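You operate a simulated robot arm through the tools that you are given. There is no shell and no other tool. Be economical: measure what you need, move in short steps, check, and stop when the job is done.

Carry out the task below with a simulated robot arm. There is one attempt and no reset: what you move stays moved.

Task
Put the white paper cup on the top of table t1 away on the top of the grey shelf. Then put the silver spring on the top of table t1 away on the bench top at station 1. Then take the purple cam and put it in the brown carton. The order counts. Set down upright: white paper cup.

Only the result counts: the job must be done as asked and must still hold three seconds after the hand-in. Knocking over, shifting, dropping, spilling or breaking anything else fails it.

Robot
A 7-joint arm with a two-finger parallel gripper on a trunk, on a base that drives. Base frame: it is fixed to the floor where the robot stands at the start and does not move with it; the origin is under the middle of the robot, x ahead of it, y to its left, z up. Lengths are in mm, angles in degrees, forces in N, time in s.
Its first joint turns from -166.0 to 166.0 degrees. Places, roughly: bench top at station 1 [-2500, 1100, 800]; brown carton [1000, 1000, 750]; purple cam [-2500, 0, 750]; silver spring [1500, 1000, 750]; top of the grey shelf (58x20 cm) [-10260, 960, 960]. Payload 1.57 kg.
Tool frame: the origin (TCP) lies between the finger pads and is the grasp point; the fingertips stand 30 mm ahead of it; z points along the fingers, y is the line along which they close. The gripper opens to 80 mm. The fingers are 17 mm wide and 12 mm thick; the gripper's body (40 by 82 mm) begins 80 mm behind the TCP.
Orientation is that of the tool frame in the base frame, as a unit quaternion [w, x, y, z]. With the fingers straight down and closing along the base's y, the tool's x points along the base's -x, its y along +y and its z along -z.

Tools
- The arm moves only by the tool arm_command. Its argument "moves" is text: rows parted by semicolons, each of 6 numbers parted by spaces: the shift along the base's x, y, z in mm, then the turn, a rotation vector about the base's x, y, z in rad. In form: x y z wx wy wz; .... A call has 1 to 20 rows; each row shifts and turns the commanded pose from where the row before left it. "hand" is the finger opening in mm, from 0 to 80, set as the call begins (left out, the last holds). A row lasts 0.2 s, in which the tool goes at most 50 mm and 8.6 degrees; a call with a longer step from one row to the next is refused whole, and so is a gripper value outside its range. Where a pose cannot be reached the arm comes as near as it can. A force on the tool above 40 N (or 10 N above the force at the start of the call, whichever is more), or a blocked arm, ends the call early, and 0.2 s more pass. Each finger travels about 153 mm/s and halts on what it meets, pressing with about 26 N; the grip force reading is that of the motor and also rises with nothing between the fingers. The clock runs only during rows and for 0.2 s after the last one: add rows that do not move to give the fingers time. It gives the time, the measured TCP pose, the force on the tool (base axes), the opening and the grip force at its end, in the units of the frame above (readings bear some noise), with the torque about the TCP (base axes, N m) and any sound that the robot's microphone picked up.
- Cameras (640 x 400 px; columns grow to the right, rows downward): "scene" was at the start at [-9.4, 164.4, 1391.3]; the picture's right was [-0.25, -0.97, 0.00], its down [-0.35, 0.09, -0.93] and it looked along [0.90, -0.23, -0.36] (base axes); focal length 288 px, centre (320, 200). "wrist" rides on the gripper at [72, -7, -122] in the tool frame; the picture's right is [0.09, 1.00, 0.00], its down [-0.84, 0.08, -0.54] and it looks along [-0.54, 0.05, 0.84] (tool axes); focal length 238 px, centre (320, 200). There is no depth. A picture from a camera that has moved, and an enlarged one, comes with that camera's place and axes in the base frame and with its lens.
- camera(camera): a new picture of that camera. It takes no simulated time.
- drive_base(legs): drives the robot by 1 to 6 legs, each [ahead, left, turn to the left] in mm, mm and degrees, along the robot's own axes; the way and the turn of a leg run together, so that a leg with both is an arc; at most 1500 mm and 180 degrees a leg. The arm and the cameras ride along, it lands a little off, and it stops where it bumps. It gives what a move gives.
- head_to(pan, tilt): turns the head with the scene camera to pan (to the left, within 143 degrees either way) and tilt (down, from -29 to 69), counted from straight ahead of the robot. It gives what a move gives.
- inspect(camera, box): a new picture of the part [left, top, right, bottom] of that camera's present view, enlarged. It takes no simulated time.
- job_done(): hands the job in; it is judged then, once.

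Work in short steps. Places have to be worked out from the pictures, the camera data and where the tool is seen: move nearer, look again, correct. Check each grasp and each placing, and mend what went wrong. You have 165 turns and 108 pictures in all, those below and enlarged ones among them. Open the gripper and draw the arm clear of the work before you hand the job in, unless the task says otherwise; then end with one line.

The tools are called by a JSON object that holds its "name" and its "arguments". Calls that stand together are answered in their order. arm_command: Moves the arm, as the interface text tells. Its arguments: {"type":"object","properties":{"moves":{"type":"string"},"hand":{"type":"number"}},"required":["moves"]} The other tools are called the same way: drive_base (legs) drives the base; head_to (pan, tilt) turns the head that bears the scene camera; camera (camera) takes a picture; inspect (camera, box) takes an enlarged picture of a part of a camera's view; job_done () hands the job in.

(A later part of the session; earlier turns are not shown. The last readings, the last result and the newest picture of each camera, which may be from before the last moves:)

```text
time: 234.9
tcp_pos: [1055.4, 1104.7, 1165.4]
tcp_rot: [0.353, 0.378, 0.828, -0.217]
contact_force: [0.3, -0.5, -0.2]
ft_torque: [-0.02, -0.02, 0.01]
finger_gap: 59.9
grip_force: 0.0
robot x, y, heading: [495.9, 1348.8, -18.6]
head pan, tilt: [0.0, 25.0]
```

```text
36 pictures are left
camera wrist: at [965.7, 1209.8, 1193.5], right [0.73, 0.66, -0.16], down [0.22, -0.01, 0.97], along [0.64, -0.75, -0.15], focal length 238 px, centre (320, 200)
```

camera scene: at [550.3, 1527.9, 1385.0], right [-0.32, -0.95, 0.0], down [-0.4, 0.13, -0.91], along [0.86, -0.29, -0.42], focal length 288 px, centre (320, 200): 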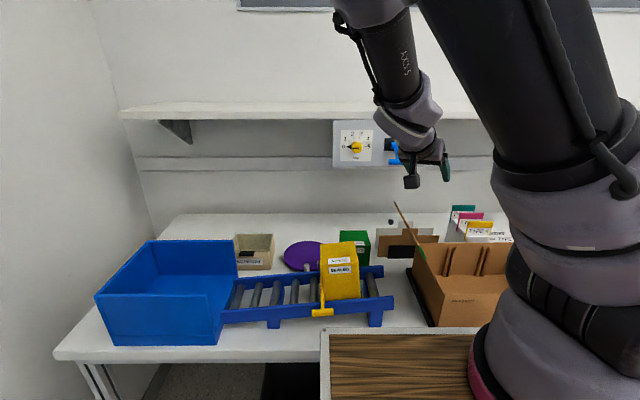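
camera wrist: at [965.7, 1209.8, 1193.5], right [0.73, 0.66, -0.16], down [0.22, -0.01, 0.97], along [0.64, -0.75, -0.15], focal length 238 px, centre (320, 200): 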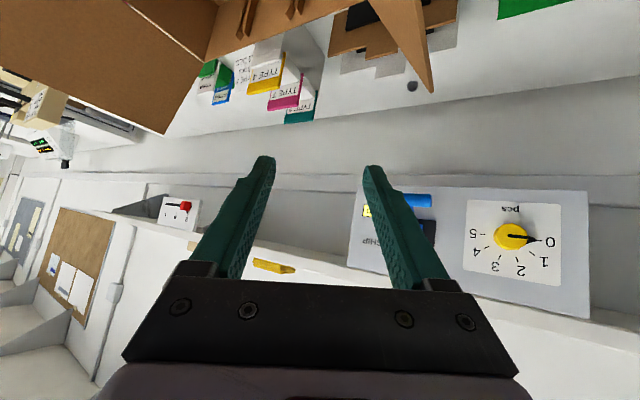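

Free again. The panel face is at n≈917 (u 1295–1580, bottom z≈1095), so the left approach is cramped. I'll approach from the right instead: shift the base right 300 mm and yaw the tool to heading ≈+26°, over the carton between its flaps.

{"name": "arm_command", "arguments": {"moves": "-25 8 20 0 0 0;-25 8 20 0 0 0;0 0 0 0 0 0.143;0 0 0 0 0 0.143;0 0 0 0 0 0.143;0 0 0 0 0 0.143;0 0 0 0 0 0.143;0 0 0 0 0 0.143;0 0 0 0 0 0.143;0 0 0 0 0 0.143;0 0 0 0 0 0.143;0 0 0 0 0 0.143"}}

{"name": "drive_base", "arguments": {"legs": [[0, -320, 0]]}}

{"name": "camera", "arguments": {"camera": "scene"}}

{"name": "camera", "arguments": {"camera": "wrist"}}

```text
time: 237.5
tcp_pos: [1070.3, 1134.3, 1256.4]
tcp_rot: [0.408, -0.259, 0.873, 0.068]
contact_force: [0.2, 1.0, 0.1]
ft_torque: [-0.04, 0.02, 0.0]
finger_gap: 59.8
grip_force: 0.0
out of reach, approached as far as the arm can: row 1, 2, 3, 4, 5, 6, 7
robot x, y, heading: [493.9, 1346.4, -18.5]
head pan, tilt: [0.0, 25.0]
```

```text
time: 239.6
tcp_pos: [969.7, 831.0, 1256.5]
tcp_rot: [0.409, -0.258, 0.873, 0.068]
contact_force: [0.5, 0.3, 0.9]
ft_torque: [0.02, 0.01, -0.01]
finger_gap: 60.1
grip_force: 0.1
robot x, y, heading: [394.1, 1044.1, -18.7]
head pan, tilt: [0.0, 25.0]
```

```text
35 pictures are left
camera scene: at [448.9, 1225.9, 1385.1], right [-0.32, -0.95, 0.0], down [-0.4, 0.13, -0.91], along [0.86, -0.29, -0.42], focal length 288 px, centre (320, 200)
```

scene: 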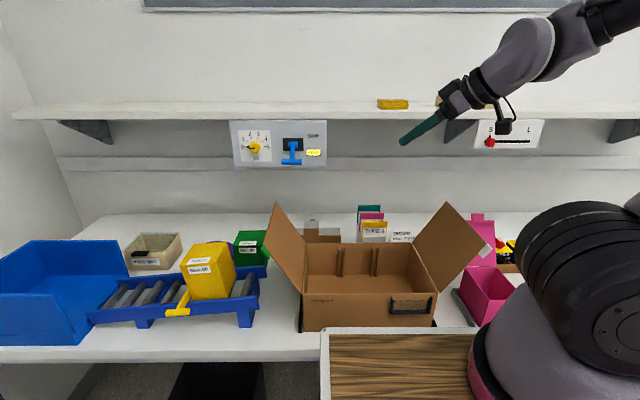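

```text
34 pictures are left
camera wrist: at [853.1, 756.4, 1283.9], right [-0.55, 0.82, -0.16], down [0.04, 0.22, 0.98], along [0.83, 0.53, -0.15], focal length 238 px, centre (320, 200)
```

wrist: 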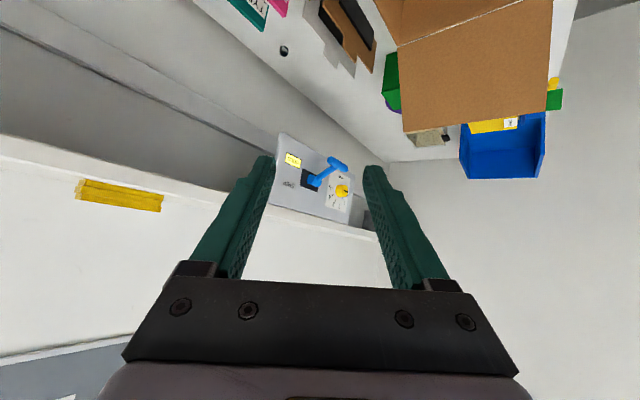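

The lever looks unchanged (hanging straight). The tool heads 26°, pitched 41°, as wanted. I descend in front of the shelf, then go in over the carton toward the pre-grasp at (1321,885,916).

{"name": "arm_command", "arguments": {"moves": "16 8 -33 0 0 0;16 8 -33 0 0 0;16 8 -33 0 0 0;16 8 -33 0 0 0;16 8 -33 0 0 0;38.7 1.9 -24.9 0 0 0;38.7 1.9 -24.9 0 0 0;38.7 1.9 -24.9 0 0 0"}}

{"name": "camera", "arguments": {"camera": "scene"}}

{"name": "camera", "arguments": {"camera": "wrist"}}

```text
time: 241.4
tcp_pos: [1167.5, 876.0, 1017.6]
tcp_rot: [0.409, -0.257, 0.873, 0.068]
contact_force: [-0.1, -0.1, 0.6]
ft_torque: [-0.03, 0.03, 0.0]
finger_gap: 59.9
grip_force: 0.0
robot x, y, heading: [394.3, 1045.3, -18.5]
head pan, tilt: [0.0, 25.0]
```

```text
33 pictures are left
camera scene: at [448.3, 1226.1, 1385.1], right [-0.32, -0.95, 0.0], down [-0.4, 0.13, -0.91], along [0.86, -0.29, -0.42], focal length 288 px, centre (320, 200)
```

scene: 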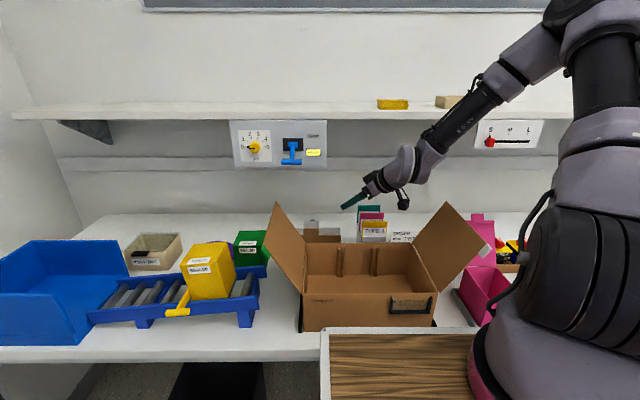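

```text
32 pictures are left
camera wrist: at [1049.3, 801.5, 1044.9], right [-0.55, 0.82, -0.16], down [0.04, 0.22, 0.98], along [0.83, 0.53, -0.15], focal length 238 px, centre (320, 200)
```

wrist: 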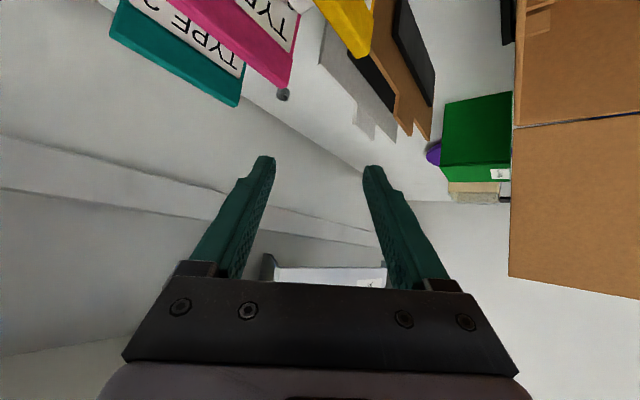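

The TYPE cards are taller than thought (z≈965 at (1200,810)), so I trim the tool to heading ≈21.5°, pitch 48°, then go to a pre-grasp at (1344,903,914).

{"name": "arm_command", "arguments": {"moves": "0 0 0 0 0 -0.078;0 0 0 -0.0534 0.1097 0;35.4 5.4 -20.8 0 0 0;35.4 5.4 -20.8 0 0 0;35.4 5.4 -20.8 0 0 0;35.4 5.4 -20.8 0 0 0;35.4 5.4 -20.8 0 0 0"}}

{"name": "camera", "arguments": {"camera": "wrist"}}

{"name": "inspect", "arguments": {"camera": "scene", "box": [220, 80, 540, 280]}}

```text
time: 243.0
tcp_pos: [1344.4, 903.7, 915.4]
tcp_rot: [0.358, -0.23, 0.904, 0.039]
contact_force: [0.9, -1.7, 29.3]
ft_torque: [-1.88, 4.2, 0.15]
finger_gap: 60.0
grip_force: 0.0
robot x, y, heading: [391.1, 1046.0, -18.6]
head pan, tilt: [0.0, 25.0]
```

```text
31 pictures are left
camera wrist: at [1225.1, 840.5, 959.2], right [-0.5, 0.85, -0.15], down [0.16, 0.27, 0.95], along [0.85, 0.45, -0.27], focal length 238 px, centre (320, 200)
```

wrist: 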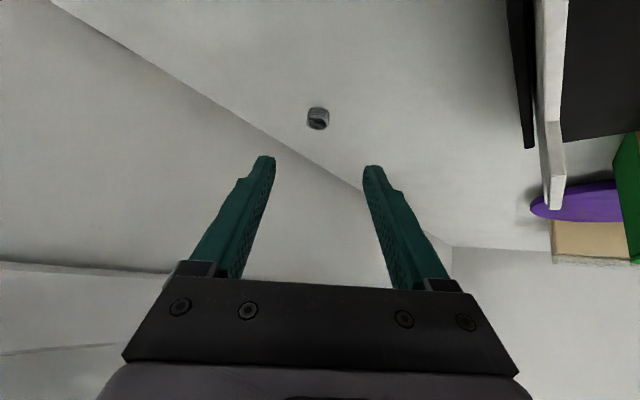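

```text
2.00 times, centred on (380, 180) of scene
camera zoom: at [447.9, 1226.3, 1385.1], right [-0.32, -0.95, 0.0], down [-0.4, 0.13, -0.91], along [0.86, -0.29, -0.42], focal length 577 px, centre (200, 240)
```

zoom: 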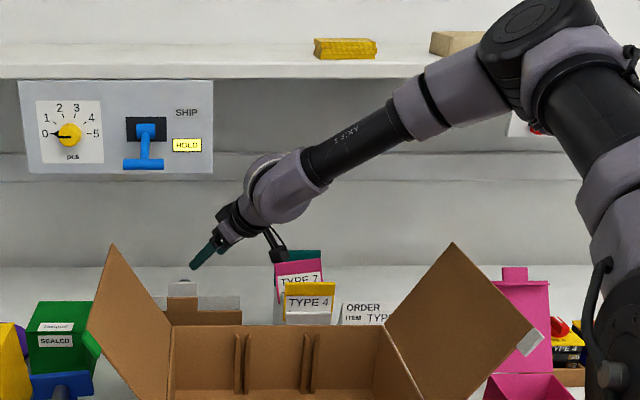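

The camera cube is pressing on the TYPE 2 card's top. I lift straight up at once and look.

{"name": "arm_command", "arguments": {"moves": "0 0 25 0 0 0;0 0 20 0 0 0"}}

{"name": "inspect", "arguments": {"camera": "scene", "box": [280, 160, 440, 260]}}

```text
time: 243.6
tcp_pos: [1342.4, 905.5, 957.4]
tcp_rot: [0.356, -0.23, 0.905, 0.04]
contact_force: [-0.3, -0.7, -1.1]
ft_torque: [0.01, 0.0, 0.01]
finger_gap: 60.0
grip_force: 0.1
robot x, y, heading: [395.6, 1046.1, -18.6]
head pan, tilt: [0.0, 25.0]
```

```text
4.00 times, centred on (360, 210) of scene
camera zoom: at [449.2, 1225.9, 1385.1], right [-0.32, -0.95, 0.0], down [-0.4, 0.13, -0.91], along [0.86, -0.29, -0.42], focal length 1153 px, centre (160, 160)
```

zoom: 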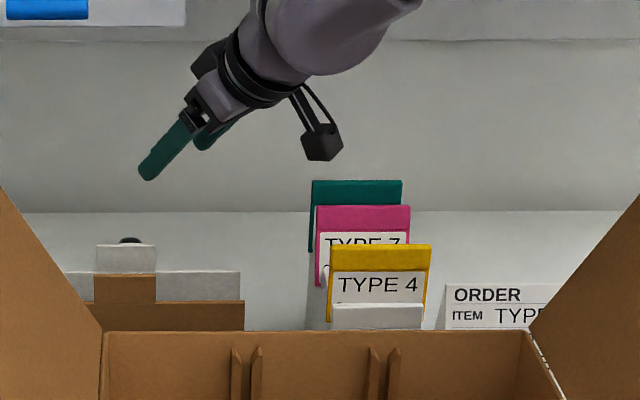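

The cards stand as before. I advance at this height past the card, then come down over the spring, stopping a bit above the table.

{"name": "arm_command", "arguments": {"moves": "29 8 -10 0 0 0;30 9 -20 0 0 0;3 1 -20 0 0 0;3 1 -20 0 0 0;3 1 -20 0 0 0"}}

{"name": "camera", "arguments": {"camera": "wrist"}}

```text
time: 244.8
tcp_pos: [1386.8, 907.9, 880.1]
tcp_rot: [0.356, -0.231, 0.904, 0.04]
contact_force: [-0.6, -0.2, -0.1]
ft_torque: [0.0, -0.01, -0.04]
finger_gap: 60.0
grip_force: 0.0
out of reach, approached as far as the arm can: row 3, 4, 5
robot x, y, heading: [399.5, 1045.0, -18.1]
head pan, tilt: [0.0, 25.0]
```

```text
28 pictures are left
camera wrist: at [1267.8, 845.0, 924.9], right [-0.5, 0.85, -0.15], down [0.16, 0.27, 0.95], along [0.85, 0.45, -0.27], focal length 238 px, centre (320, 200)
```

wrist: 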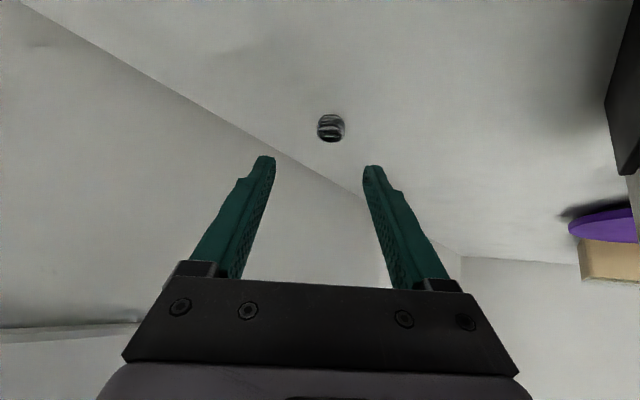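

The arm is at its reach limit. I retract the tool 35 mm, drive the base 40 mm closer, and continue.

{"name": "arm_command", "arguments": {"moves": "-17 6 5 0 0 0;-17 6 5 0 0 0"}}

{"name": "drive_base", "arguments": {"legs": [[40, 0, 0]]}}

```text
time: 245.4
tcp_pos: [1352.2, 920.0, 891.9]
tcp_rot: [0.356, -0.231, 0.905, 0.04]
contact_force: [-0.2, 0.3, 0.2]
ft_torque: [-0.03, 0.01, -0.01]
finger_gap: 60.1
grip_force: 0.0
robot x, y, heading: [394.9, 1046.6, -18.3]
head pan, tilt: [0.0, 25.0]
```

```text
time: 246.3
tcp_pos: [1385.9, 908.3, 891.6]
tcp_rot: [0.356, -0.23, 0.905, 0.04]
contact_force: [-0.4, -0.5, -0.5]
ft_torque: [0.02, -0.01, -0.02]
finger_gap: 60.1
grip_force: 0.0
robot x, y, heading: [427.0, 1033.5, -18.6]
head pan, tilt: [0.0, 25.0]
```

The base moved up. With the newest ray the spring is at ≈(1419,926); I descend to about 12 mm above the final height.

{"name": "arm_command", "arguments": {"moves": "6 4 -12 0 0 0;6 4 -12 0 0 0;5 3 -12 0 0 0;4 2 -12 0 0 0"}}

{"name": "camera", "arguments": {"camera": "wrist"}}

```text
time: 247.3
tcp_pos: [1391.2, 909.4, 853.2]
tcp_rot: [0.356, -0.23, 0.905, 0.041]
contact_force: [-0.9, -0.2, 0.5]
ft_torque: [0.0, -0.01, 0.01]
finger_gap: 60.2
grip_force: 0.1
out of reach, approached as far as the arm can: row 3, 4
robot x, y, heading: [427.0, 1033.7, -18.6]
head pan, tilt: [0.0, 25.0]
```

```text
27 pictures are left
camera wrist: at [1272.7, 846.6, 897.3], right [-0.5, 0.85, -0.15], down [0.16, 0.27, 0.95], along [0.85, 0.45, -0.27], focal length 238 px, centre (320, 200)
```

wrist: 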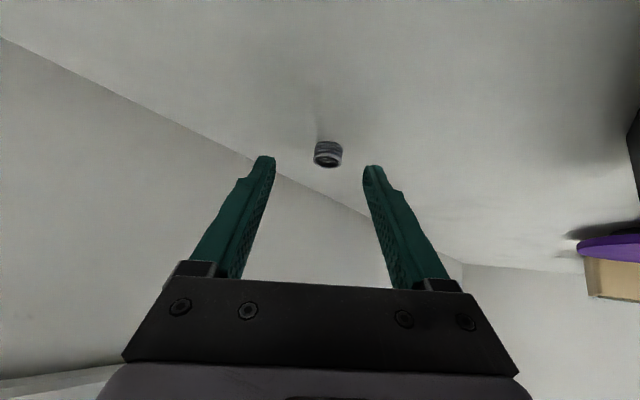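

Again at the reach limit, with the spring centred between the fingers ~33 mm ahead. Driving the base slightly ahead-left moves the fingers straight along the tool heading around the spring.

{"name": "drive_base", "arguments": {"legs": [[20, 18, 0]]}}

{"name": "arm_command", "arguments": {"moves": "-1 -1 -8 0 0 0;-1 -1 -8 0 0 0"}}

{"name": "camera", "arguments": {"camera": "wrist"}}

```text
time: 248.1
tcp_pos: [1395.2, 898.5, 854.1]
tcp_rot: [0.357, -0.222, 0.907, 0.037]
contact_force: [1.3, 0.2, 0.0]
ft_torque: [-0.02, 0.02, 0.04]
finger_gap: 59.9
grip_force: 0.0
robot x, y, heading: [436.6, 1039.1, -19.8]
head pan, tilt: [0.0, 25.0]
```

```text
time: 248.7
tcp_pos: [1390.6, 895.8, 843.3]
tcp_rot: [0.359, -0.222, 0.906, 0.037]
contact_force: [17.9, 9.7, 13.3]
ft_torque: [-1.19, 2.57, -0.08]
finger_gap: 59.7
grip_force: 0.0
out of reach, approached as far as the arm can: row 2
robot x, y, heading: [434.3, 1041.2, -19.5]
head pan, tilt: [0.0, 25.0]
```

```text
26 pictures are left
camera wrist: at [1270.3, 833.5, 886.3], right [-0.49, 0.86, -0.15], down [0.16, 0.26, 0.95], along [0.86, 0.44, -0.27], focal length 238 px, centre (320, 200)
```

wrist: 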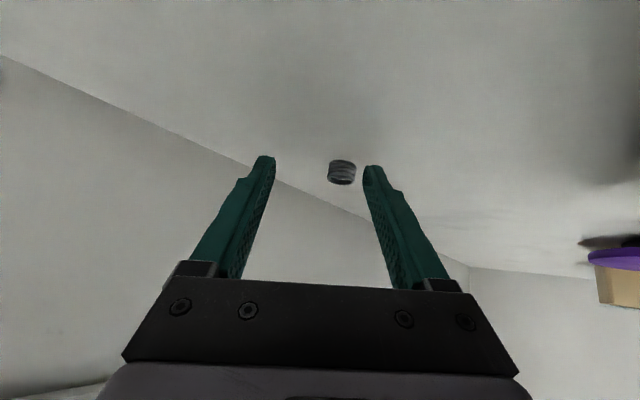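

The camera cube is brushing the card and the arm is at its limit. I lift away, retreat to in front of the shelf, and then roll the tool 180° so the camera rides above instead of below.

{"name": "arm_command", "arguments": {"moves": "6 10 20 0 0 0;0 4 30 0 0 0;-8 2 30 0 0 0;-40 -6 22 0 0 0;-45 -7 15 0 0 0;-45 -7 15 0 0 0;-45 -7 15 0 0 0;-45 -5 15 0 0 0;-45 -5 15 0 0 0;-35 0 20 0 0 0"}}

{"name": "drive_base", "arguments": {"legs": [[-40, 0, 1.2]]}}

{"name": "camera", "arguments": {"camera": "scene"}}

```text
time: 250.9
tcp_pos: [1086.9, 872.6, 1034.2]
tcp_rot: [0.357, -0.221, 0.907, 0.037]
contact_force: [0.9, 0.2, -0.2]
ft_torque: [0.0, 0.01, 0.01]
finger_gap: 60.2
grip_force: 0.2
robot x, y, heading: [432.7, 1038.2, -19.3]
head pan, tilt: [0.0, 25.0]
```

```text
time: 251.8
tcp_pos: [1053.7, 899.1, 1035.4]
tcp_rot: [0.357, -0.23, 0.904, 0.039]
contact_force: [-0.3, -0.9, 0.1]
ft_torque: [-0.02, -0.02, -0.01]
finger_gap: 60.0
grip_force: 0.1
robot x, y, heading: [398.0, 1054.4, -18.3]
head pan, tilt: [0.0, 25.0]
```

```text
25 pictures are left
camera scene: at [450.0, 1234.6, 1385.1], right [-0.31, -0.95, 0.0], down [-0.4, 0.13, -0.91], along [0.86, -0.28, -0.42], focal length 288 px, centre (320, 200)
```

scene: 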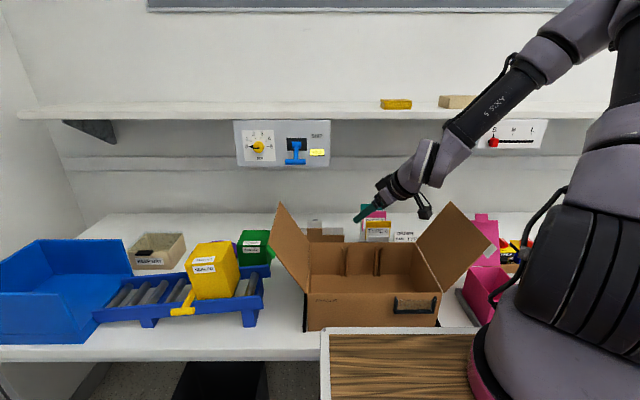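

Everything looks in place. I raise the tool a little and roll it about its own axis in a first half, watching whether it follows.

{"name": "arm_command", "arguments": {"moves": "-10 5 40 0 0 0;-10 5 40 0 0 0;0 0 0 0.0935 0.0353 -0.1112;0 0 0 0.0935 0.0353 -0.1112;0 0 0 0.0935 0.0353 -0.1112;0 0 0 0.0935 0.0353 -0.1112;0 0 0 0.0935 0.0353 -0.1112;0 0 0 0.0935 0.0353 -0.1112;0 0 0 0.0935 0.0353 -0.1112;0 0 0 0.0935 0.0353 -0.1112;0 0 0 0.0935 0.0353 -0.1112;0 0 0 0.0935 0.0353 -0.1112"}}

```text
time: 254.4
tcp_pos: [1034.1, 909.6, 1115.4]
tcp_rot: [0.235, 0.446, 0.82, 0.271]
contact_force: [0.6, 0.1, 0.5]
ft_torque: [0.04, 0.01, 0.0]
finger_gap: 60.1
grip_force: 0.0
robot x, y, heading: [391.1, 1051.3, -18.3]
head pan, tilt: [0.0, 25.0]
```

It follows cleanly. I complete the roll.

{"name": "arm_command", "arguments": {"moves": "0 0 0 0.0935 0.0353 -0.1112;0 0 0 0.0935 0.0353 -0.1112;0 0 0 0.0935 0.0353 -0.1112;0 0 0 0.0935 0.0353 -0.1112;0 0 0 0.0935 0.0353 -0.1112;0 0 0 0.0935 0.0353 -0.1112;0 0 0 0.0935 0.0353 -0.1112;0 0 0 0.0935 0.0353 -0.1112;0 0 0 0.0935 0.0353 -0.1112;0 0 0 0.0935 0.0353 -0.1112;0 0 0 0.0935 0.0353 -0.1112"}}

{"name": "camera", "arguments": {"camera": "wrist"}}

```text
time: 256.8
tcp_pos: [1034.6, 908.9, 1116.6]
tcp_rot: [-0.038, 0.905, 0.23, 0.356]
contact_force: [0.3, 0.5, 0.2]
ft_torque: [-0.01, 0.0, 0.01]
finger_gap: 60.0
grip_force: 0.1
robot x, y, heading: [400.0, 1051.7, -18.1]
head pan, tilt: [0.0, 25.0]
```

```text
24 pictures are left
camera wrist: at [1001.7, 914.2, 1254.4], right [0.5, -0.85, 0.16], down [-0.84, -0.52, -0.14], along [0.2, -0.06, -0.98], focal length 238 px, centre (320, 200)
```

wrist: 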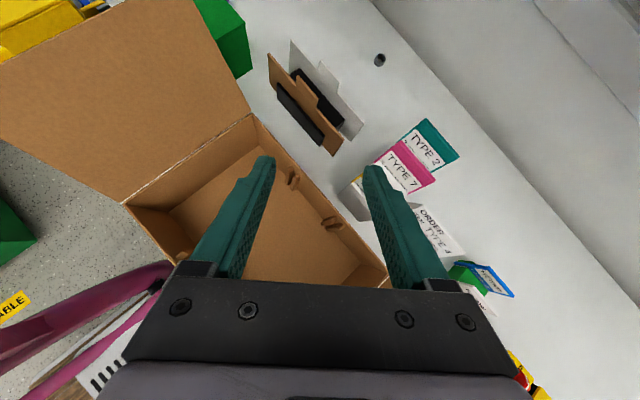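

The view from above shows the spring at (1420,932) and all else standing. I set yaw/pitch to heading 6.5°, 42° down, and move the base 30 ahead, 60 left.

{"name": "arm_command", "arguments": {"moves": "0 0 0 0 0 -0.1225;0 0 0 0 0 -0.1225;0 0 0 0.012 -0.104 0"}}

{"name": "drive_base", "arguments": {"legs": [[30, 60, -0.3]]}}

```text
time: 257.6
tcp_pos: [1047.2, 908.1, 1120.5]
tcp_rot: [0.007, 0.907, 0.116, 0.404]
contact_force: [-0.2, 1.1, 0.4]
ft_torque: [-0.02, 0.01, 0.0]
finger_gap: 60.1
grip_force: 0.1
out of reach, approached as far as the arm can: row 3
robot x, y, heading: [395.2, 1051.5, -18.1]
head pan, tilt: [0.0, 25.0]
```

```text
time: 258.6
tcp_pos: [1094.0, 953.6, 1119.4]
tcp_rot: [0.007, 0.907, 0.115, 0.405]
contact_force: [0.1, 0.7, -0.6]
ft_torque: [0.01, 0.0, -0.03]
finger_gap: 59.9
grip_force: 0.1
robot x, y, heading: [447.6, 1100.7, -18.6]
head pan, tilt: [0.0, 25.0]
```

Orientation is right. I descend a bit, then move to the pre-grasp.

{"name": "arm_command", "arguments": {"moves": "0 0 -45 0 0 0;38.8 -5.5 -28.2 0 0 0;38.8 -5.5 -28.2 0 0 0;38.8 -5.5 -28.2 0 0 0;38.8 -5.5 -28.2 0 0 0;38.8 -5.5 -28.2 0 0 0;38.8 -5.5 -28.2 0 0 0"}}

{"name": "camera", "arguments": {"camera": "wrist"}}

```text
time: 260.2
tcp_pos: [1336.2, 920.0, 905.8]
tcp_rot: [0.006, 0.906, 0.115, 0.407]
contact_force: [-0.6, 0.7, 1.1]
ft_torque: [0.02, 0.02, 0.01]
finger_gap: 59.7
grip_force: 0.0
out of reach, approached as far as the arm can: row 1
robot x, y, heading: [445.8, 1098.4, -18.7]
head pan, tilt: [0.0, 25.0]
```

```text
23 pictures are left
camera wrist: at [1292.0, 932.4, 1039.9], right [0.26, -0.95, 0.17], down [-0.92, -0.3, -0.24], along [0.28, -0.1, -0.95], focal length 238 px, centre (320, 200)
```

wrist: 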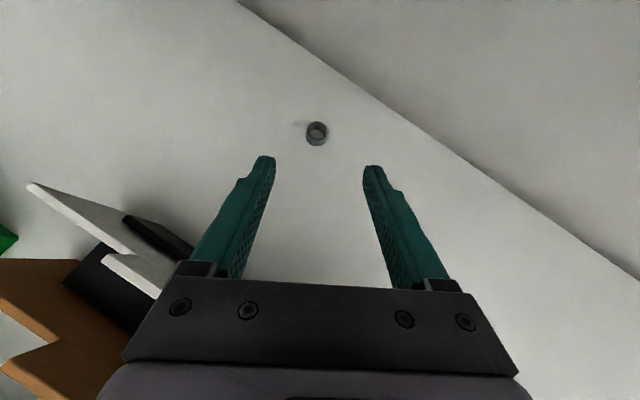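

The spring is centred at ≈(1426,931). I advance along the tool axis to just above the table.

{"name": "arm_command", "arguments": {"moves": "15.6 2 -14.4 0 0 0;15.6 2 -14.4 0 0 0;15.6 2 -14.4 0 0 0;15.6 2 -14.4 0 0 0;15.6 2 -14.4 0 0 0"}}

{"name": "camera", "arguments": {"camera": "wrist"}}

```text
time: 261.4
tcp_pos: [1414.1, 928.5, 835.3]
tcp_rot: [0.007, 0.907, 0.115, 0.405]
contact_force: [0.5, -0.2, -0.2]
ft_torque: [0.04, 0.05, 0.02]
finger_gap: 59.9
grip_force: 0.0
robot x, y, heading: [444.0, 1102.9, -18.4]
head pan, tilt: [0.0, 25.0]
```

```text
22 pictures are left
camera wrist: at [1369.5, 940.6, 969.6], right [0.26, -0.95, 0.17], down [-0.92, -0.3, -0.24], along [0.28, -0.1, -0.95], focal length 238 px, centre (320, 200)
```

wrist: 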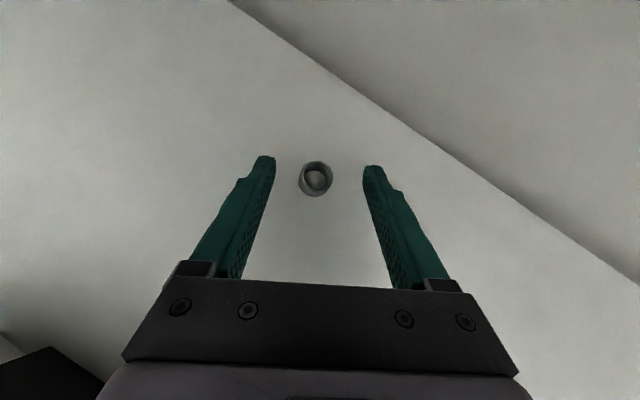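

The spring is between the fingertips. I lower 4 mm and close.

{"name": "arm_command", "arguments": {"moves": "0 0 -4 0 0 0;0 0 0 0 0 0"}}

{"name": "arm_command", "arguments": {"moves": "0 0 0 0 0 0;0 0 0 0 0 0;0 0 0 0 0 0;0 0 0 0 0 0", "hand": 12}}

{"name": "arm_command", "arguments": {"moves": "-5 0 15 0 0 0;-15 -2 20 0 0 0;-20 -3 20 0 0 0"}}

{"name": "camera", "arguments": {"camera": "wrist"}}

```text
time: 262.0
tcp_pos: [1411.6, 927.9, 832.0]
tcp_rot: [0.008, 0.907, 0.115, 0.405]
contact_force: [-1.1, -0.4, -0.2]
ft_torque: [0.0, 0.03, 0.0]
finger_gap: 59.9
grip_force: 0.0
out of reach, approached as far as the arm can: row 1
robot x, y, heading: [445.0, 1099.0, -18.7]
head pan, tilt: [0.0, 25.0]
```

```text
time: 263.0
tcp_pos: [1412.4, 928.6, 832.4]
tcp_rot: [0.007, 0.907, 0.116, 0.405]
contact_force: [-0.3, 1.6, 2.2]
ft_torque: [0.02, -0.06, -0.02]
finger_gap: 20.2
grip_force: 25.9
robot x, y, heading: [445.9, 1100.9, -18.6]
head pan, tilt: [0.0, 25.0]
```

```text
time: 263.8
tcp_pos: [1371.3, 924.3, 887.5]
tcp_rot: [0.008, 0.907, 0.115, 0.405]
contact_force: [0.0, -0.5, -0.1]
ft_torque: [-0.06, 0.0, 0.0]
finger_gap: 20.0
grip_force: 26.0
robot x, y, heading: [444.4, 1101.8, -18.6]
head pan, tilt: [0.0, 25.0]
```

```text
21 pictures are left
camera wrist: at [1328.3, 935.2, 1022.8], right [0.26, -0.95, 0.17], down [-0.92, -0.3, -0.24], along [0.28, -0.1, -0.95], focal length 238 px, centre (320, 200)
```

wrist: 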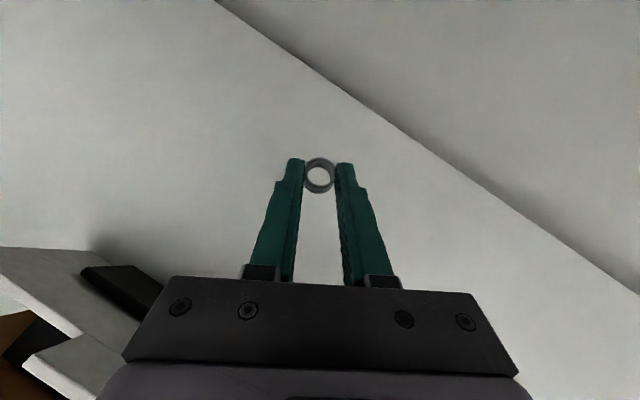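

The spring is held. I retract along the path, then back the base off.

{"name": "arm_command", "arguments": {"moves": "-35 0 25 0 0 0;-38.8 5.5 28 0 0 0;-38.8 5.5 28 0 0 0;-38.8 5.5 28 0 0 0;-38.8 5.5 28 0 0 0;-38.8 5.5 28 0 0 0;-38.8 5.5 28 0 0 0"}}

{"name": "drive_base", "arguments": {"legs": [[-700, 0, 0]]}}

{"name": "camera", "arguments": {"camera": "scene"}}

```text
time: 265.4
tcp_pos: [1104.9, 956.4, 1080.9]
tcp_rot: [0.006, 0.907, 0.115, 0.405]
contact_force: [-0.2, 0.2, -0.6]
ft_torque: [0.02, 0.0, -0.01]
finger_gap: 20.1
grip_force: 25.9
robot x, y, heading: [447.1, 1104.6, -19.0]
head pan, tilt: [0.0, 25.0]
```

```text
time: 269.2
tcp_pos: [444.0, 1181.3, 1081.3]
tcp_rot: [0.007, 0.907, 0.116, 0.406]
contact_force: [0.2, -0.9, -0.4]
ft_torque: [-0.02, -0.02, -0.01]
finger_gap: 20.4
grip_force: 26.3
robot x, y, heading: [-216.9, 1321.6, -18.4]
head pan, tilt: [0.0, 25.0]
```

```text
20 pictures are left
camera scene: at [-163.2, 1503.6, 1385.1], right [-0.32, -0.95, 0.0], down [-0.4, 0.13, -0.91], along [0.86, -0.29, -0.42], focal length 288 px, centre (320, 200)
```

scene: 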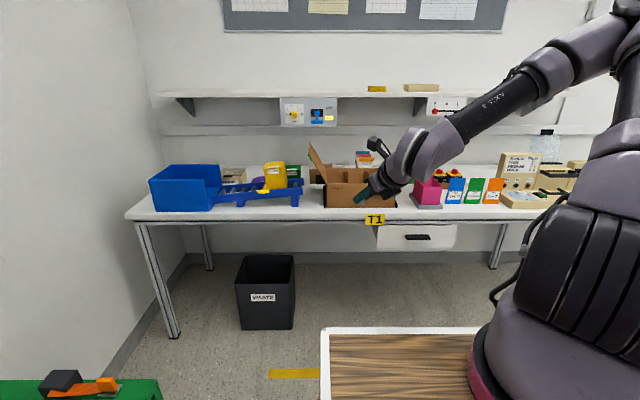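

Spring secured and T1 looks undisturbed. I now turn right to face the station-1 workbench side and strafe down the aisle to about n=-2700.

{"name": "drive_base", "arguments": {"legs": [[0, 0, -90], [150, 0, 0], [0, -1050, 0], [0, -1000, 0]]}}

{"name": "head_to", "arguments": {"pan": 0, "tilt": 30}}

{"name": "camera", "arguments": {"camera": "scene"}}

```text
time: 284.2
tcp_pos: [-2347.5, 1172.8, 1080.1]
tcp_rot: [0.292, 0.723, -0.56, 0.282]
contact_force: [0.1, 0.1, -1.2]
ft_torque: [-0.01, 0.02, 0.0]
finger_gap: 19.9
grip_force: 25.6
robot x, y, heading: [-2206.4, 1830.3, -108.6]
head pan, tilt: [0.0, 25.0]
```

```text
time: 284.9
tcp_pos: [-2348.0, 1170.2, 1081.5]
tcp_rot: [0.292, 0.723, -0.56, 0.281]
contact_force: [0.0, 0.1, 0.5]
ft_torque: [-0.01, 0.02, 0.01]
finger_gap: 20.0
grip_force: 25.9
robot x, y, heading: [-2205.1, 1828.7, -108.6]
head pan, tilt: [0.0, 30.0]
```

```text
19 pictures are left
camera scene: at [-2021.2, 1777.6, 1377.1], right [-0.95, 0.32, 0.0], down [0.16, 0.47, -0.87], along [-0.27, -0.82, -0.5], focal length 288 px, centre (320, 200)
```

scene: 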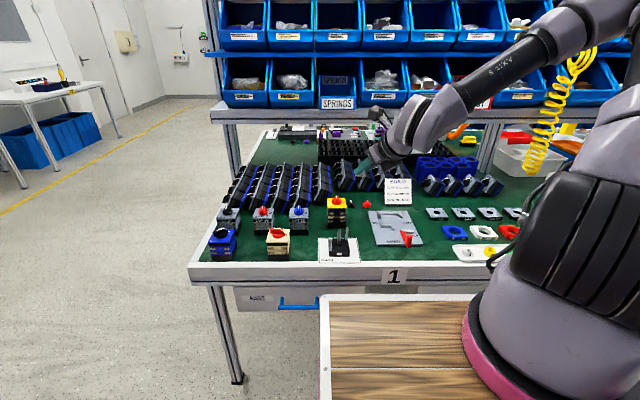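

I'm facing station 1 ("1" label). I zoom to find a free spot on the green top.

{"name": "inspect", "arguments": {"camera": "scene", "box": [190, 160, 510, 290]}}

```text
2.00 times, centred on (350, 225) of scene
camera zoom: at [-2021.2, 1777.6, 1377.1], right [-0.95, 0.32, 0.0], down [0.16, 0.47, -0.87], along [-0.27, -0.82, -0.5], focal length 577 px, centre (260, 150)
```

zoom: 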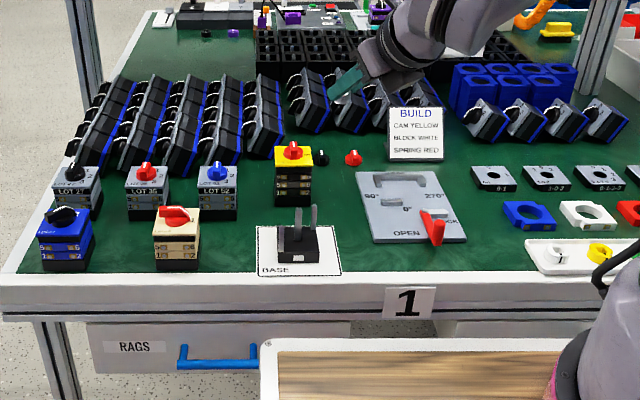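

A free spot lies between the cream switch and the BASE card, at about (-2191,1100). I strafe left 170 so the tool is over it, and then check.

{"name": "drive_base", "arguments": {"legs": [[0, 170, 0]]}}

{"name": "camera", "arguments": {"camera": "wrist"}}

```text
time: 286.4
tcp_pos: [-2185.4, 1117.4, 1082.8]
tcp_rot: [0.292, 0.722, -0.561, 0.281]
contact_force: [0.5, -0.3, 0.0]
ft_torque: [-0.01, -0.01, 0.02]
finger_gap: 19.8
grip_force: 25.8
robot x, y, heading: [-2040.8, 1776.1, -108.6]
head pan, tilt: [0.0, 30.0]
```

```text
17 pictures are left
camera wrist: at [-2172.8, 1161.2, 1216.0], right [-0.95, -0.26, 0.17], down [-0.3, 0.92, -0.24], along [-0.1, -0.28, -0.95], focal length 238 px, centre (320, 200)
```

wrist: 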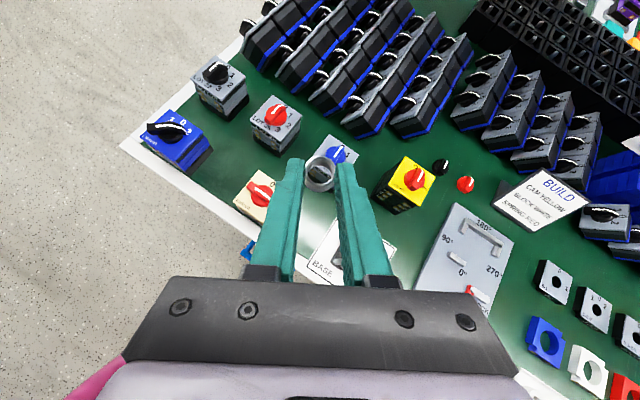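

By this view the spot under the spring is clear (≈60 mm to the cream switch and to the BASE card). I lower to about 50 mm above the top.

{"name": "arm_command", "arguments": {"moves": "-2 -1 -40 0 0 0;-2 -1 -40 0 0 0;-1 -1 -40 0 0 0;-1 -1 -40 0 0 0;-1 -1 -30 0 0 0;0 0 -10 0 0 0"}}

{"name": "camera", "arguments": {"camera": "wrist"}}

```text
time: 287.8
tcp_pos: [-2193.2, 1112.7, 880.7]
tcp_rot: [0.291, 0.723, -0.559, 0.282]
contact_force: [-1.0, -0.5, 0.1]
ft_torque: [-0.01, -0.01, -0.02]
finger_gap: 20.3
grip_force: 25.7
robot x, y, heading: [-2041.2, 1779.1, -108.6]
head pan, tilt: [0.0, 30.0]
```

```text
16 pictures are left
camera wrist: at [-2180.0, 1156.2, 1015.7], right [-0.95, -0.26, 0.17], down [-0.3, 0.92, -0.24], along [-0.1, -0.28, -0.95], focal length 238 px, centre (320, 200)
```

wrist: 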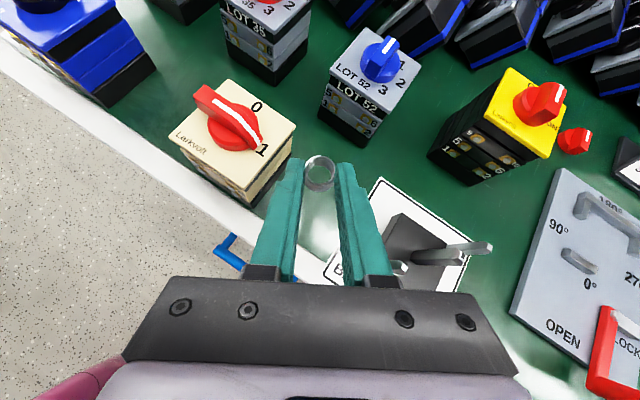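

To keep the opening finger away from the cream switch, I shift 16 mm to the right in this view and lower to near the surface.

{"name": "arm_command", "arguments": {"moves": "-16 1 0 0 0 0;0 0 -15 0 0 0;0 0 -15 0 0 0;0 0 -10 0 0 0"}}

{"name": "arm_command", "arguments": {"moves": "0 0 -4 0 0 0"}}

{"name": "arm_command", "arguments": {"moves": "0 0 -3 0 0 0"}}

{"name": "arm_command", "arguments": {"moves": "0 0 -3 0 0 0"}}

```text
time: 288.8
tcp_pos: [-2208.7, 1113.0, 841.4]
tcp_rot: [0.291, 0.723, -0.56, 0.281]
contact_force: [-1.0, 0.4, -0.8]
ft_torque: [-0.02, 0.0, 0.01]
finger_gap: 20.1
grip_force: 25.7
robot x, y, heading: [-2044.7, 1778.3, -108.6]
head pan, tilt: [0.0, 30.0]
```

```text
time: 289.1
tcp_pos: [-2208.4, 1112.7, 836.9]
tcp_rot: [0.292, 0.722, -0.56, 0.281]
contact_force: [1.0, 1.0, 0.2]
ft_torque: [0.02, 0.02, 0.02]
finger_gap: 19.6
grip_force: 25.7
robot x, y, heading: [-2042.2, 1776.2, -108.4]
head pan, tilt: [0.0, 30.0]
```

```text
time: 289.6
tcp_pos: [-2208.7, 1113.4, 834.4]
tcp_rot: [0.291, 0.723, -0.559, 0.283]
contact_force: [0.2, 0.3, 0.0]
ft_torque: [0.05, 0.02, -0.01]
finger_gap: 19.7
grip_force: 25.4
robot x, y, heading: [-2043.7, 1776.5, -108.5]
head pan, tilt: [0.0, 30.0]
```

```text
time: 289.9
tcp_pos: [-2208.9, 1113.6, 831.9]
tcp_rot: [0.291, 0.723, -0.56, 0.282]
contact_force: [-0.4, 0.1, -1.1]
ft_torque: [-0.01, -0.01, 0.0]
finger_gap: 20.2
grip_force: 26.2
robot x, y, heading: [-2039.7, 1779.4, -108.6]
head pan, tilt: [0.0, 30.0]
```

No contact yet at 832; I keep lowering in small steps until the force rises.

{"name": "arm_command", "arguments": {"moves": "0 0 -3 0 0 0"}}

{"name": "arm_command", "arguments": {"moves": "0 0 -3 0 0 0"}}

{"name": "camera", "arguments": {"camera": "wrist"}}

```text
time: 290.4
tcp_pos: [-2208.2, 1112.3, 827.6]
tcp_rot: [0.292, 0.723, -0.559, 0.282]
contact_force: [0.7, 0.6, 0.1]
ft_torque: [0.01, 0.02, 0.01]
finger_gap: 20.0
grip_force: 26.2
robot x, y, heading: [-2039.7, 1776.2, -108.4]
head pan, tilt: [0.0, 30.0]
```

```text
time: 290.8
tcp_pos: [-2207.9, 1112.3, 824.5]
tcp_rot: [0.291, 0.723, -0.559, 0.283]
contact_force: [0.5, 0.3, 0.6]
ft_torque: [0.0, 0.03, -0.01]
finger_gap: 19.8
grip_force: 25.9
robot x, y, heading: [-2039.2, 1775.0, -108.5]
head pan, tilt: [0.0, 30.0]
```

```text
15 pictures are left
camera wrist: at [-2196.0, 1157.1, 959.7], right [-0.95, -0.26, 0.17], down [-0.3, 0.92, -0.24], along [-0.1, -0.28, -0.95], focal length 238 px, centre (320, 200)
```

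wrist: 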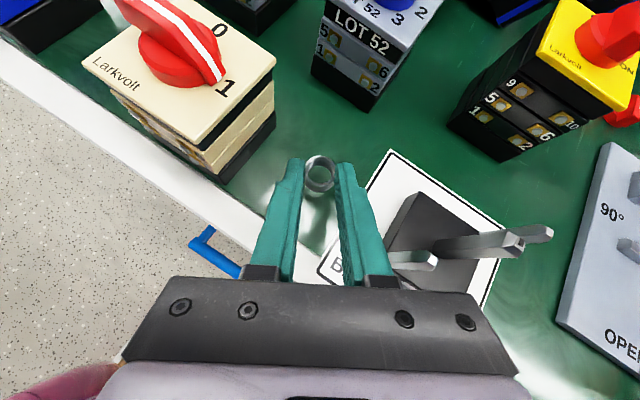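

Still hovering; clearances are fine. I continue down.

{"name": "arm_command", "arguments": {"moves": "0 0 -4 0 0 0"}}

{"name": "arm_command", "arguments": {"moves": "0 0 -3 0 0 0"}}

{"name": "arm_command", "arguments": {"moves": "0 0 -3 0 0 0"}}

{"name": "arm_command", "arguments": {"moves": "0 0 -3 0 0 0"}}

```text
time: 291.1
tcp_pos: [-2208.3, 1114.1, 822.1]
tcp_rot: [0.291, 0.723, -0.559, 0.282]
contact_force: [0.1, -1.1, 0.0]
ft_torque: [-0.01, 0.0, 0.0]
finger_gap: 20.0
grip_force: 25.7
robot x, y, heading: [-2038.2, 1777.6, -108.4]
head pan, tilt: [0.0, 30.0]
```

```text
time: 291.6
tcp_pos: [-2208.4, 1112.2, 817.7]
tcp_rot: [0.292, 0.723, -0.559, 0.281]
contact_force: [0.1, 0.3, 1.0]
ft_torque: [0.01, 0.02, -0.02]
finger_gap: 20.2
grip_force: 25.6
robot x, y, heading: [-2044.7, 1775.0, -108.8]
head pan, tilt: [0.0, 30.0]
```

```text
time: 291.9
tcp_pos: [-2207.6, 1113.4, 815.1]
tcp_rot: [0.291, 0.723, -0.559, 0.282]
contact_force: [1.0, 0.5, 0.2]
ft_torque: [0.0, 0.01, 0.03]
finger_gap: 20.1
grip_force: 25.9
robot x, y, heading: [-2041.4, 1777.2, -108.4]
head pan, tilt: [0.0, 30.0]
```

```text
time: 292.4
tcp_pos: [-2208.7, 1112.9, 813.4]
tcp_rot: [0.291, 0.723, -0.558, 0.283]
contact_force: [-1.7, 2.3, 8.9]
ft_torque: [-0.11, -0.07, 0.01]
finger_gap: 19.9
grip_force: 26.2
robot x, y, heading: [-2040.0, 1776.4, -108.6]
head pan, tilt: [0.0, 30.0]
```

Contact at 813 (8.9 N). I relieve 1 mm, open moderately, and back out along the tool axis.

{"name": "arm_command", "arguments": {"moves": "0 0 1 0 0 0;0 0 0 0 0 0"}}

{"name": "arm_command", "arguments": {"moves": "0 0 0 0 0 0;0 0 0 0 0 0;0 0 0 0 0 0", "hand": 38}}

{"name": "arm_command", "arguments": {"moves": "-1 11 10 0 0 0;-2 22 20 0 0 0;-2 22 20 0 0 0;-2 22 20 0 0 0;0 0 45 0 0 0;0 0 45 0 0 0;0 0 45 0 0 0"}}

{"name": "camera", "arguments": {"camera": "wrist"}}

```text
time: 292.9
tcp_pos: [-2208.2, 1113.1, 814.3]
tcp_rot: [0.291, 0.723, -0.56, 0.282]
contact_force: [0.4, 0.2, 3.0]
ft_torque: [-0.07, -0.02, -0.01]
finger_gap: 19.9
grip_force: 26.3
robot x, y, heading: [-2039.4, 1774.9, -108.6]
head pan, tilt: [0.0, 30.0]
```

```text
time: 293.8
tcp_pos: [-2208.0, 1112.7, 814.1]
tcp_rot: [0.292, 0.723, -0.56, 0.282]
contact_force: [-1.5, -0.9, -0.4]
ft_torque: [-0.02, 0.02, -0.01]
finger_gap: 38.2
grip_force: 0.1
robot x, y, heading: [-2047.8, 1775.5, -108.2]
head pan, tilt: [0.0, 30.0]
```

```text
time: 295.4
tcp_pos: [-2221.0, 1122.0, 985.6]
tcp_rot: [0.29, 0.723, -0.56, 0.281]
contact_force: [0.5, 0.4, -0.8]
ft_torque: [0.03, -0.03, 0.01]
finger_gap: 38.0
grip_force: 0.1
out of reach, approached as far as the arm can: row 4, 5, 6, 7
robot x, y, heading: [-2041.4, 1776.1, -108.5]
head pan, tilt: [0.0, 30.0]
```

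```text
14 pictures are left
camera wrist: at [-2208.2, 1166.7, 1119.9], right [-0.95, -0.26, 0.17], down [-0.3, 0.92, -0.24], along [-0.1, -0.28, -0.96], focal length 238 px, centre (320, 200)
```

wrist: 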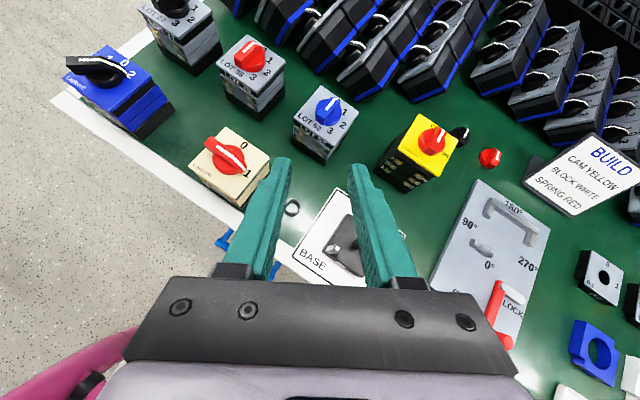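

The silver spring stands on the station-1 top. Next the purple cam, seen earlier near (-2490,90) on the bench's far side: I go around the bench's near end and turn to face that side.

{"name": "drive_base", "arguments": {"legs": [[-40, 0, 0], [0, 1050, 0], [1250, 0, 0], [1250, 0, 0], [0, 0, 90], [0, 0, 90]]}}

{"name": "head_to", "arguments": {"pan": 40, "tilt": 25}}

{"name": "camera", "arguments": {"camera": "scene"}}

```text
time: 320.7
tcp_pos: [-1656.4, -238.5, 985.0]
tcp_rot: [-0.277, 0.571, 0.715, 0.294]
contact_force: [-0.9, -0.2, -0.5]
ft_torque: [0.02, -0.01, -0.04]
finger_gap: 37.8
grip_force: 0.1
robot x, y, heading: [-1854.3, -884.5, 69.7]
head pan, tilt: [0.0, 30.0]
```

```text
time: 321.7
tcp_pos: [-1656.1, -238.8, 984.5]
tcp_rot: [-0.277, 0.571, 0.715, 0.294]
contact_force: [0.2, -0.8, -0.4]
ft_torque: [-0.03, 0.02, 0.0]
finger_gap: 38.0
grip_force: 0.0
robot x, y, heading: [-1856.3, -884.7, 70.0]
head pan, tilt: [40.0, 25.0]
```

```text
13 pictures are left
camera scene: at [-2098.7, -829.9, 1385.1], right [0.94, 0.34, 0.0], down [0.14, -0.4, -0.91], along [-0.31, 0.85, -0.42], focal length 288 px, centre (320, 200)
```

scene: 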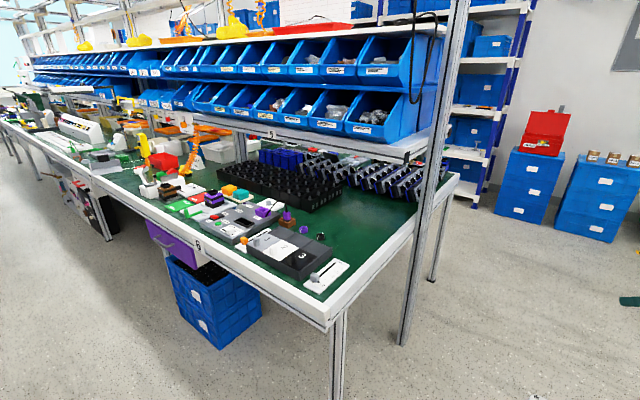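

I see several purple things near the bench corner; I zoom on them.

{"name": "inspect", "arguments": {"camera": "scene", "box": [190, 170, 360, 300]}}

```text
3.08 times, centred on (275, 235) of scene
camera zoom: at [-2098.7, -829.9, 1385.1], right [0.94, 0.34, 0.0], down [0.14, -0.4, -0.91], along [-0.31, 0.85, -0.42], focal length 887 px, centre (458, 92)
```

zoom: 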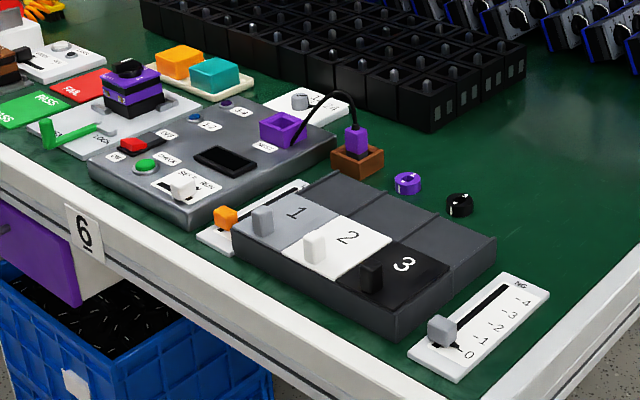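

The purple cam is the small purple ring at ≈(-2500,80), top ≈803. I align and strafe left along the bench to put the tool in front of it.

{"name": "drive_base", "arguments": {"legs": [[-30, 0, 1.5], [0, 870, 0]]}}

{"name": "camera", "arguments": {"camera": "wrist"}}

```text
time: 326.8
tcp_pos: [-2509.1, 19.0, 984.2]
tcp_rot: [-0.28, 0.562, 0.721, 0.292]
contact_force: [-0.7, 1.2, -0.5]
ft_torque: [0.01, -0.04, 0.03]
finger_gap: 38.2
grip_force: 0.1
robot x, y, heading: [-2692.7, -633.2, 71.3]
head pan, tilt: [40.0, 25.0]
```

```text
11 pictures are left
camera wrist: at [-2521.0, -26.4, 1119.9], right [0.95, 0.26, 0.17], down [0.3, -0.92, -0.24], along [0.1, 0.28, -0.96], focal length 238 px, centre (320, 200)
```

wrist: 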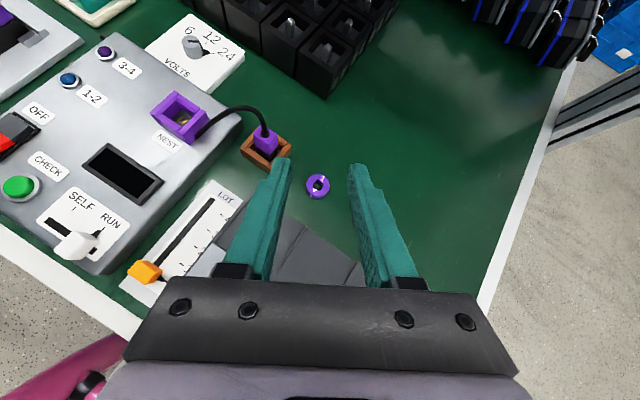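

The cam is centred at ≈(-2495,88). I open to 55, go to a pre-grasp and then along the tool axis.

{"name": "arm_command", "arguments": {"moves": "8 2 -35 0 0 0;8 2 -35 0 0 0;7 1 -20 0 0 0;-1.9 12 -19 0 0 0;-1.9 12 -19 0 0 0", "hand": 55}}

{"name": "camera", "arguments": {"camera": "wrist"}}

```text
time: 328.0
tcp_pos: [-2489.6, 46.9, 857.3]
tcp_rot: [-0.28, 0.562, 0.722, 0.292]
contact_force: [-0.7, 1.1, 0.1]
ft_torque: [0.02, 0.0, -0.02]
finger_gap: 54.5
grip_force: 0.0
robot x, y, heading: [-2690.0, -633.3, 71.1]
head pan, tilt: [40.0, 25.0]
```

```text
10 pictures are left
camera wrist: at [-2501.5, 2.0, 992.3], right [0.95, 0.26, 0.17], down [0.3, -0.92, -0.24], along [0.1, 0.28, -0.96], focal length 238 px, centre (320, 200)
```

wrist: 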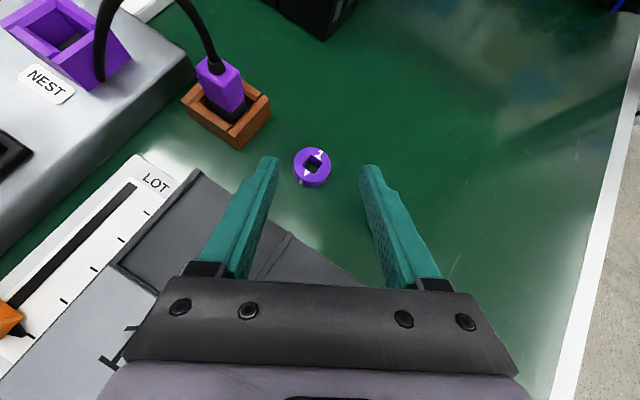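

The cam is 8 mm left of centre; I shift, narrow the opening to 50, and descend onto it.

{"name": "arm_command", "arguments": {"moves": "-6 -1 0 0 0 0;0.3 9.3 -14.6 0 0 0;0.3 9.3 -14.6 0 0 0;0.3 9.3 -14.6 0 0 0;0 0 0 0 0 0", "hand": 50}}

{"name": "arm_command", "arguments": {"moves": "0 0 0 0 0 0;0 0 0 0 0 0;0 0 0 0 0 0;0 0 0 0 0 0", "hand": 20}}

```text
time: 329.2
tcp_pos: [-2495.2, 75.3, 814.4]
tcp_rot: [-0.28, 0.562, 0.722, 0.291]
contact_force: [-0.3, 0.7, 0.9]
ft_torque: [-0.02, -0.03, 0.03]
finger_gap: 50.1
grip_force: 0.0
robot x, y, heading: [-2692.7, -632.3, 71.1]
head pan, tilt: [40.0, 25.0]
```

```text
time: 330.2
tcp_pos: [-2496.4, 74.8, 812.9]
tcp_rot: [-0.281, 0.562, 0.722, 0.291]
contact_force: [-0.3, 0.7, 0.2]
ft_torque: [0.02, -0.02, 0.02]
finger_gap: 31.5
grip_force: 25.9
robot x, y, heading: [-2688.0, -631.4, 71.3]
head pan, tilt: [40.0, 25.0]
```

Gripped something 31.5 mm wide. I lift straight up and check.

{"name": "arm_command", "arguments": {"moves": "0 0 20 0 0 0;0 0 40 0 0 0;0 -5 45 0 0 0;0 -5 45 0 0 0;0 -5 45 0 0 0"}}

{"name": "camera", "arguments": {"camera": "wrist"}}

```text
time: 331.4
tcp_pos: [-2494.1, 58.0, 1008.5]
tcp_rot: [-0.28, 0.562, 0.721, 0.291]
contact_force: [0.2, 0.4, 0.4]
ft_torque: [-0.04, 0.04, 0.01]
finger_gap: 31.7
grip_force: 26.1
robot x, y, heading: [-2691.3, -633.1, 71.3]
head pan, tilt: [40.0, 25.0]
```

```text
9 pictures are left
camera wrist: at [-2505.9, 13.9, 1142.6], right [0.95, 0.26, 0.17], down [0.29, -0.93, -0.24], along [0.1, 0.28, -0.96], focal length 238 px, centre (320, 200)
```

wrist: 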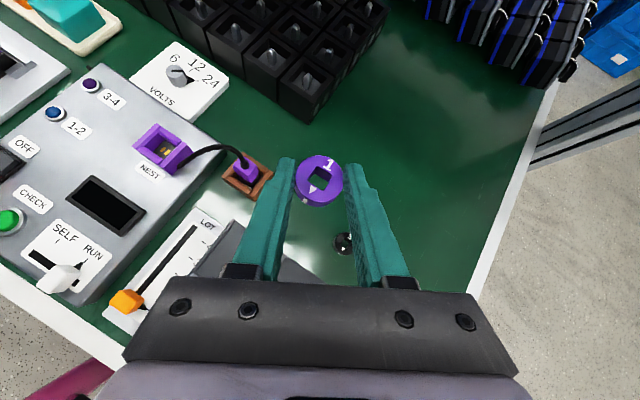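

The purple cam is held and the black ring is undisturbed. I back away and drive around toward T1, turning before the box stacks.

{"name": "drive_base", "arguments": {"legs": [[-100, 0, 0.2], [0, -900, 0], [1100, 0, 0], [1100, 0, 0], [0, 0, -90], [0, 500, 0]]}}

```text
time: 353.8
tcp_pos: [-327.8, 1380.4, 1007.7]
tcp_rot: [0.005, 0.906, 0.121, 0.405]
contact_force: [0.7, 0.6, 0.5]
ft_torque: [0.02, 0.0, 0.03]
finger_gap: 31.8
grip_force: 26.0
robot x, y, heading: [-1024.8, 1561.7, -17.8]
head pan, tilt: [40.0, 25.0]
```

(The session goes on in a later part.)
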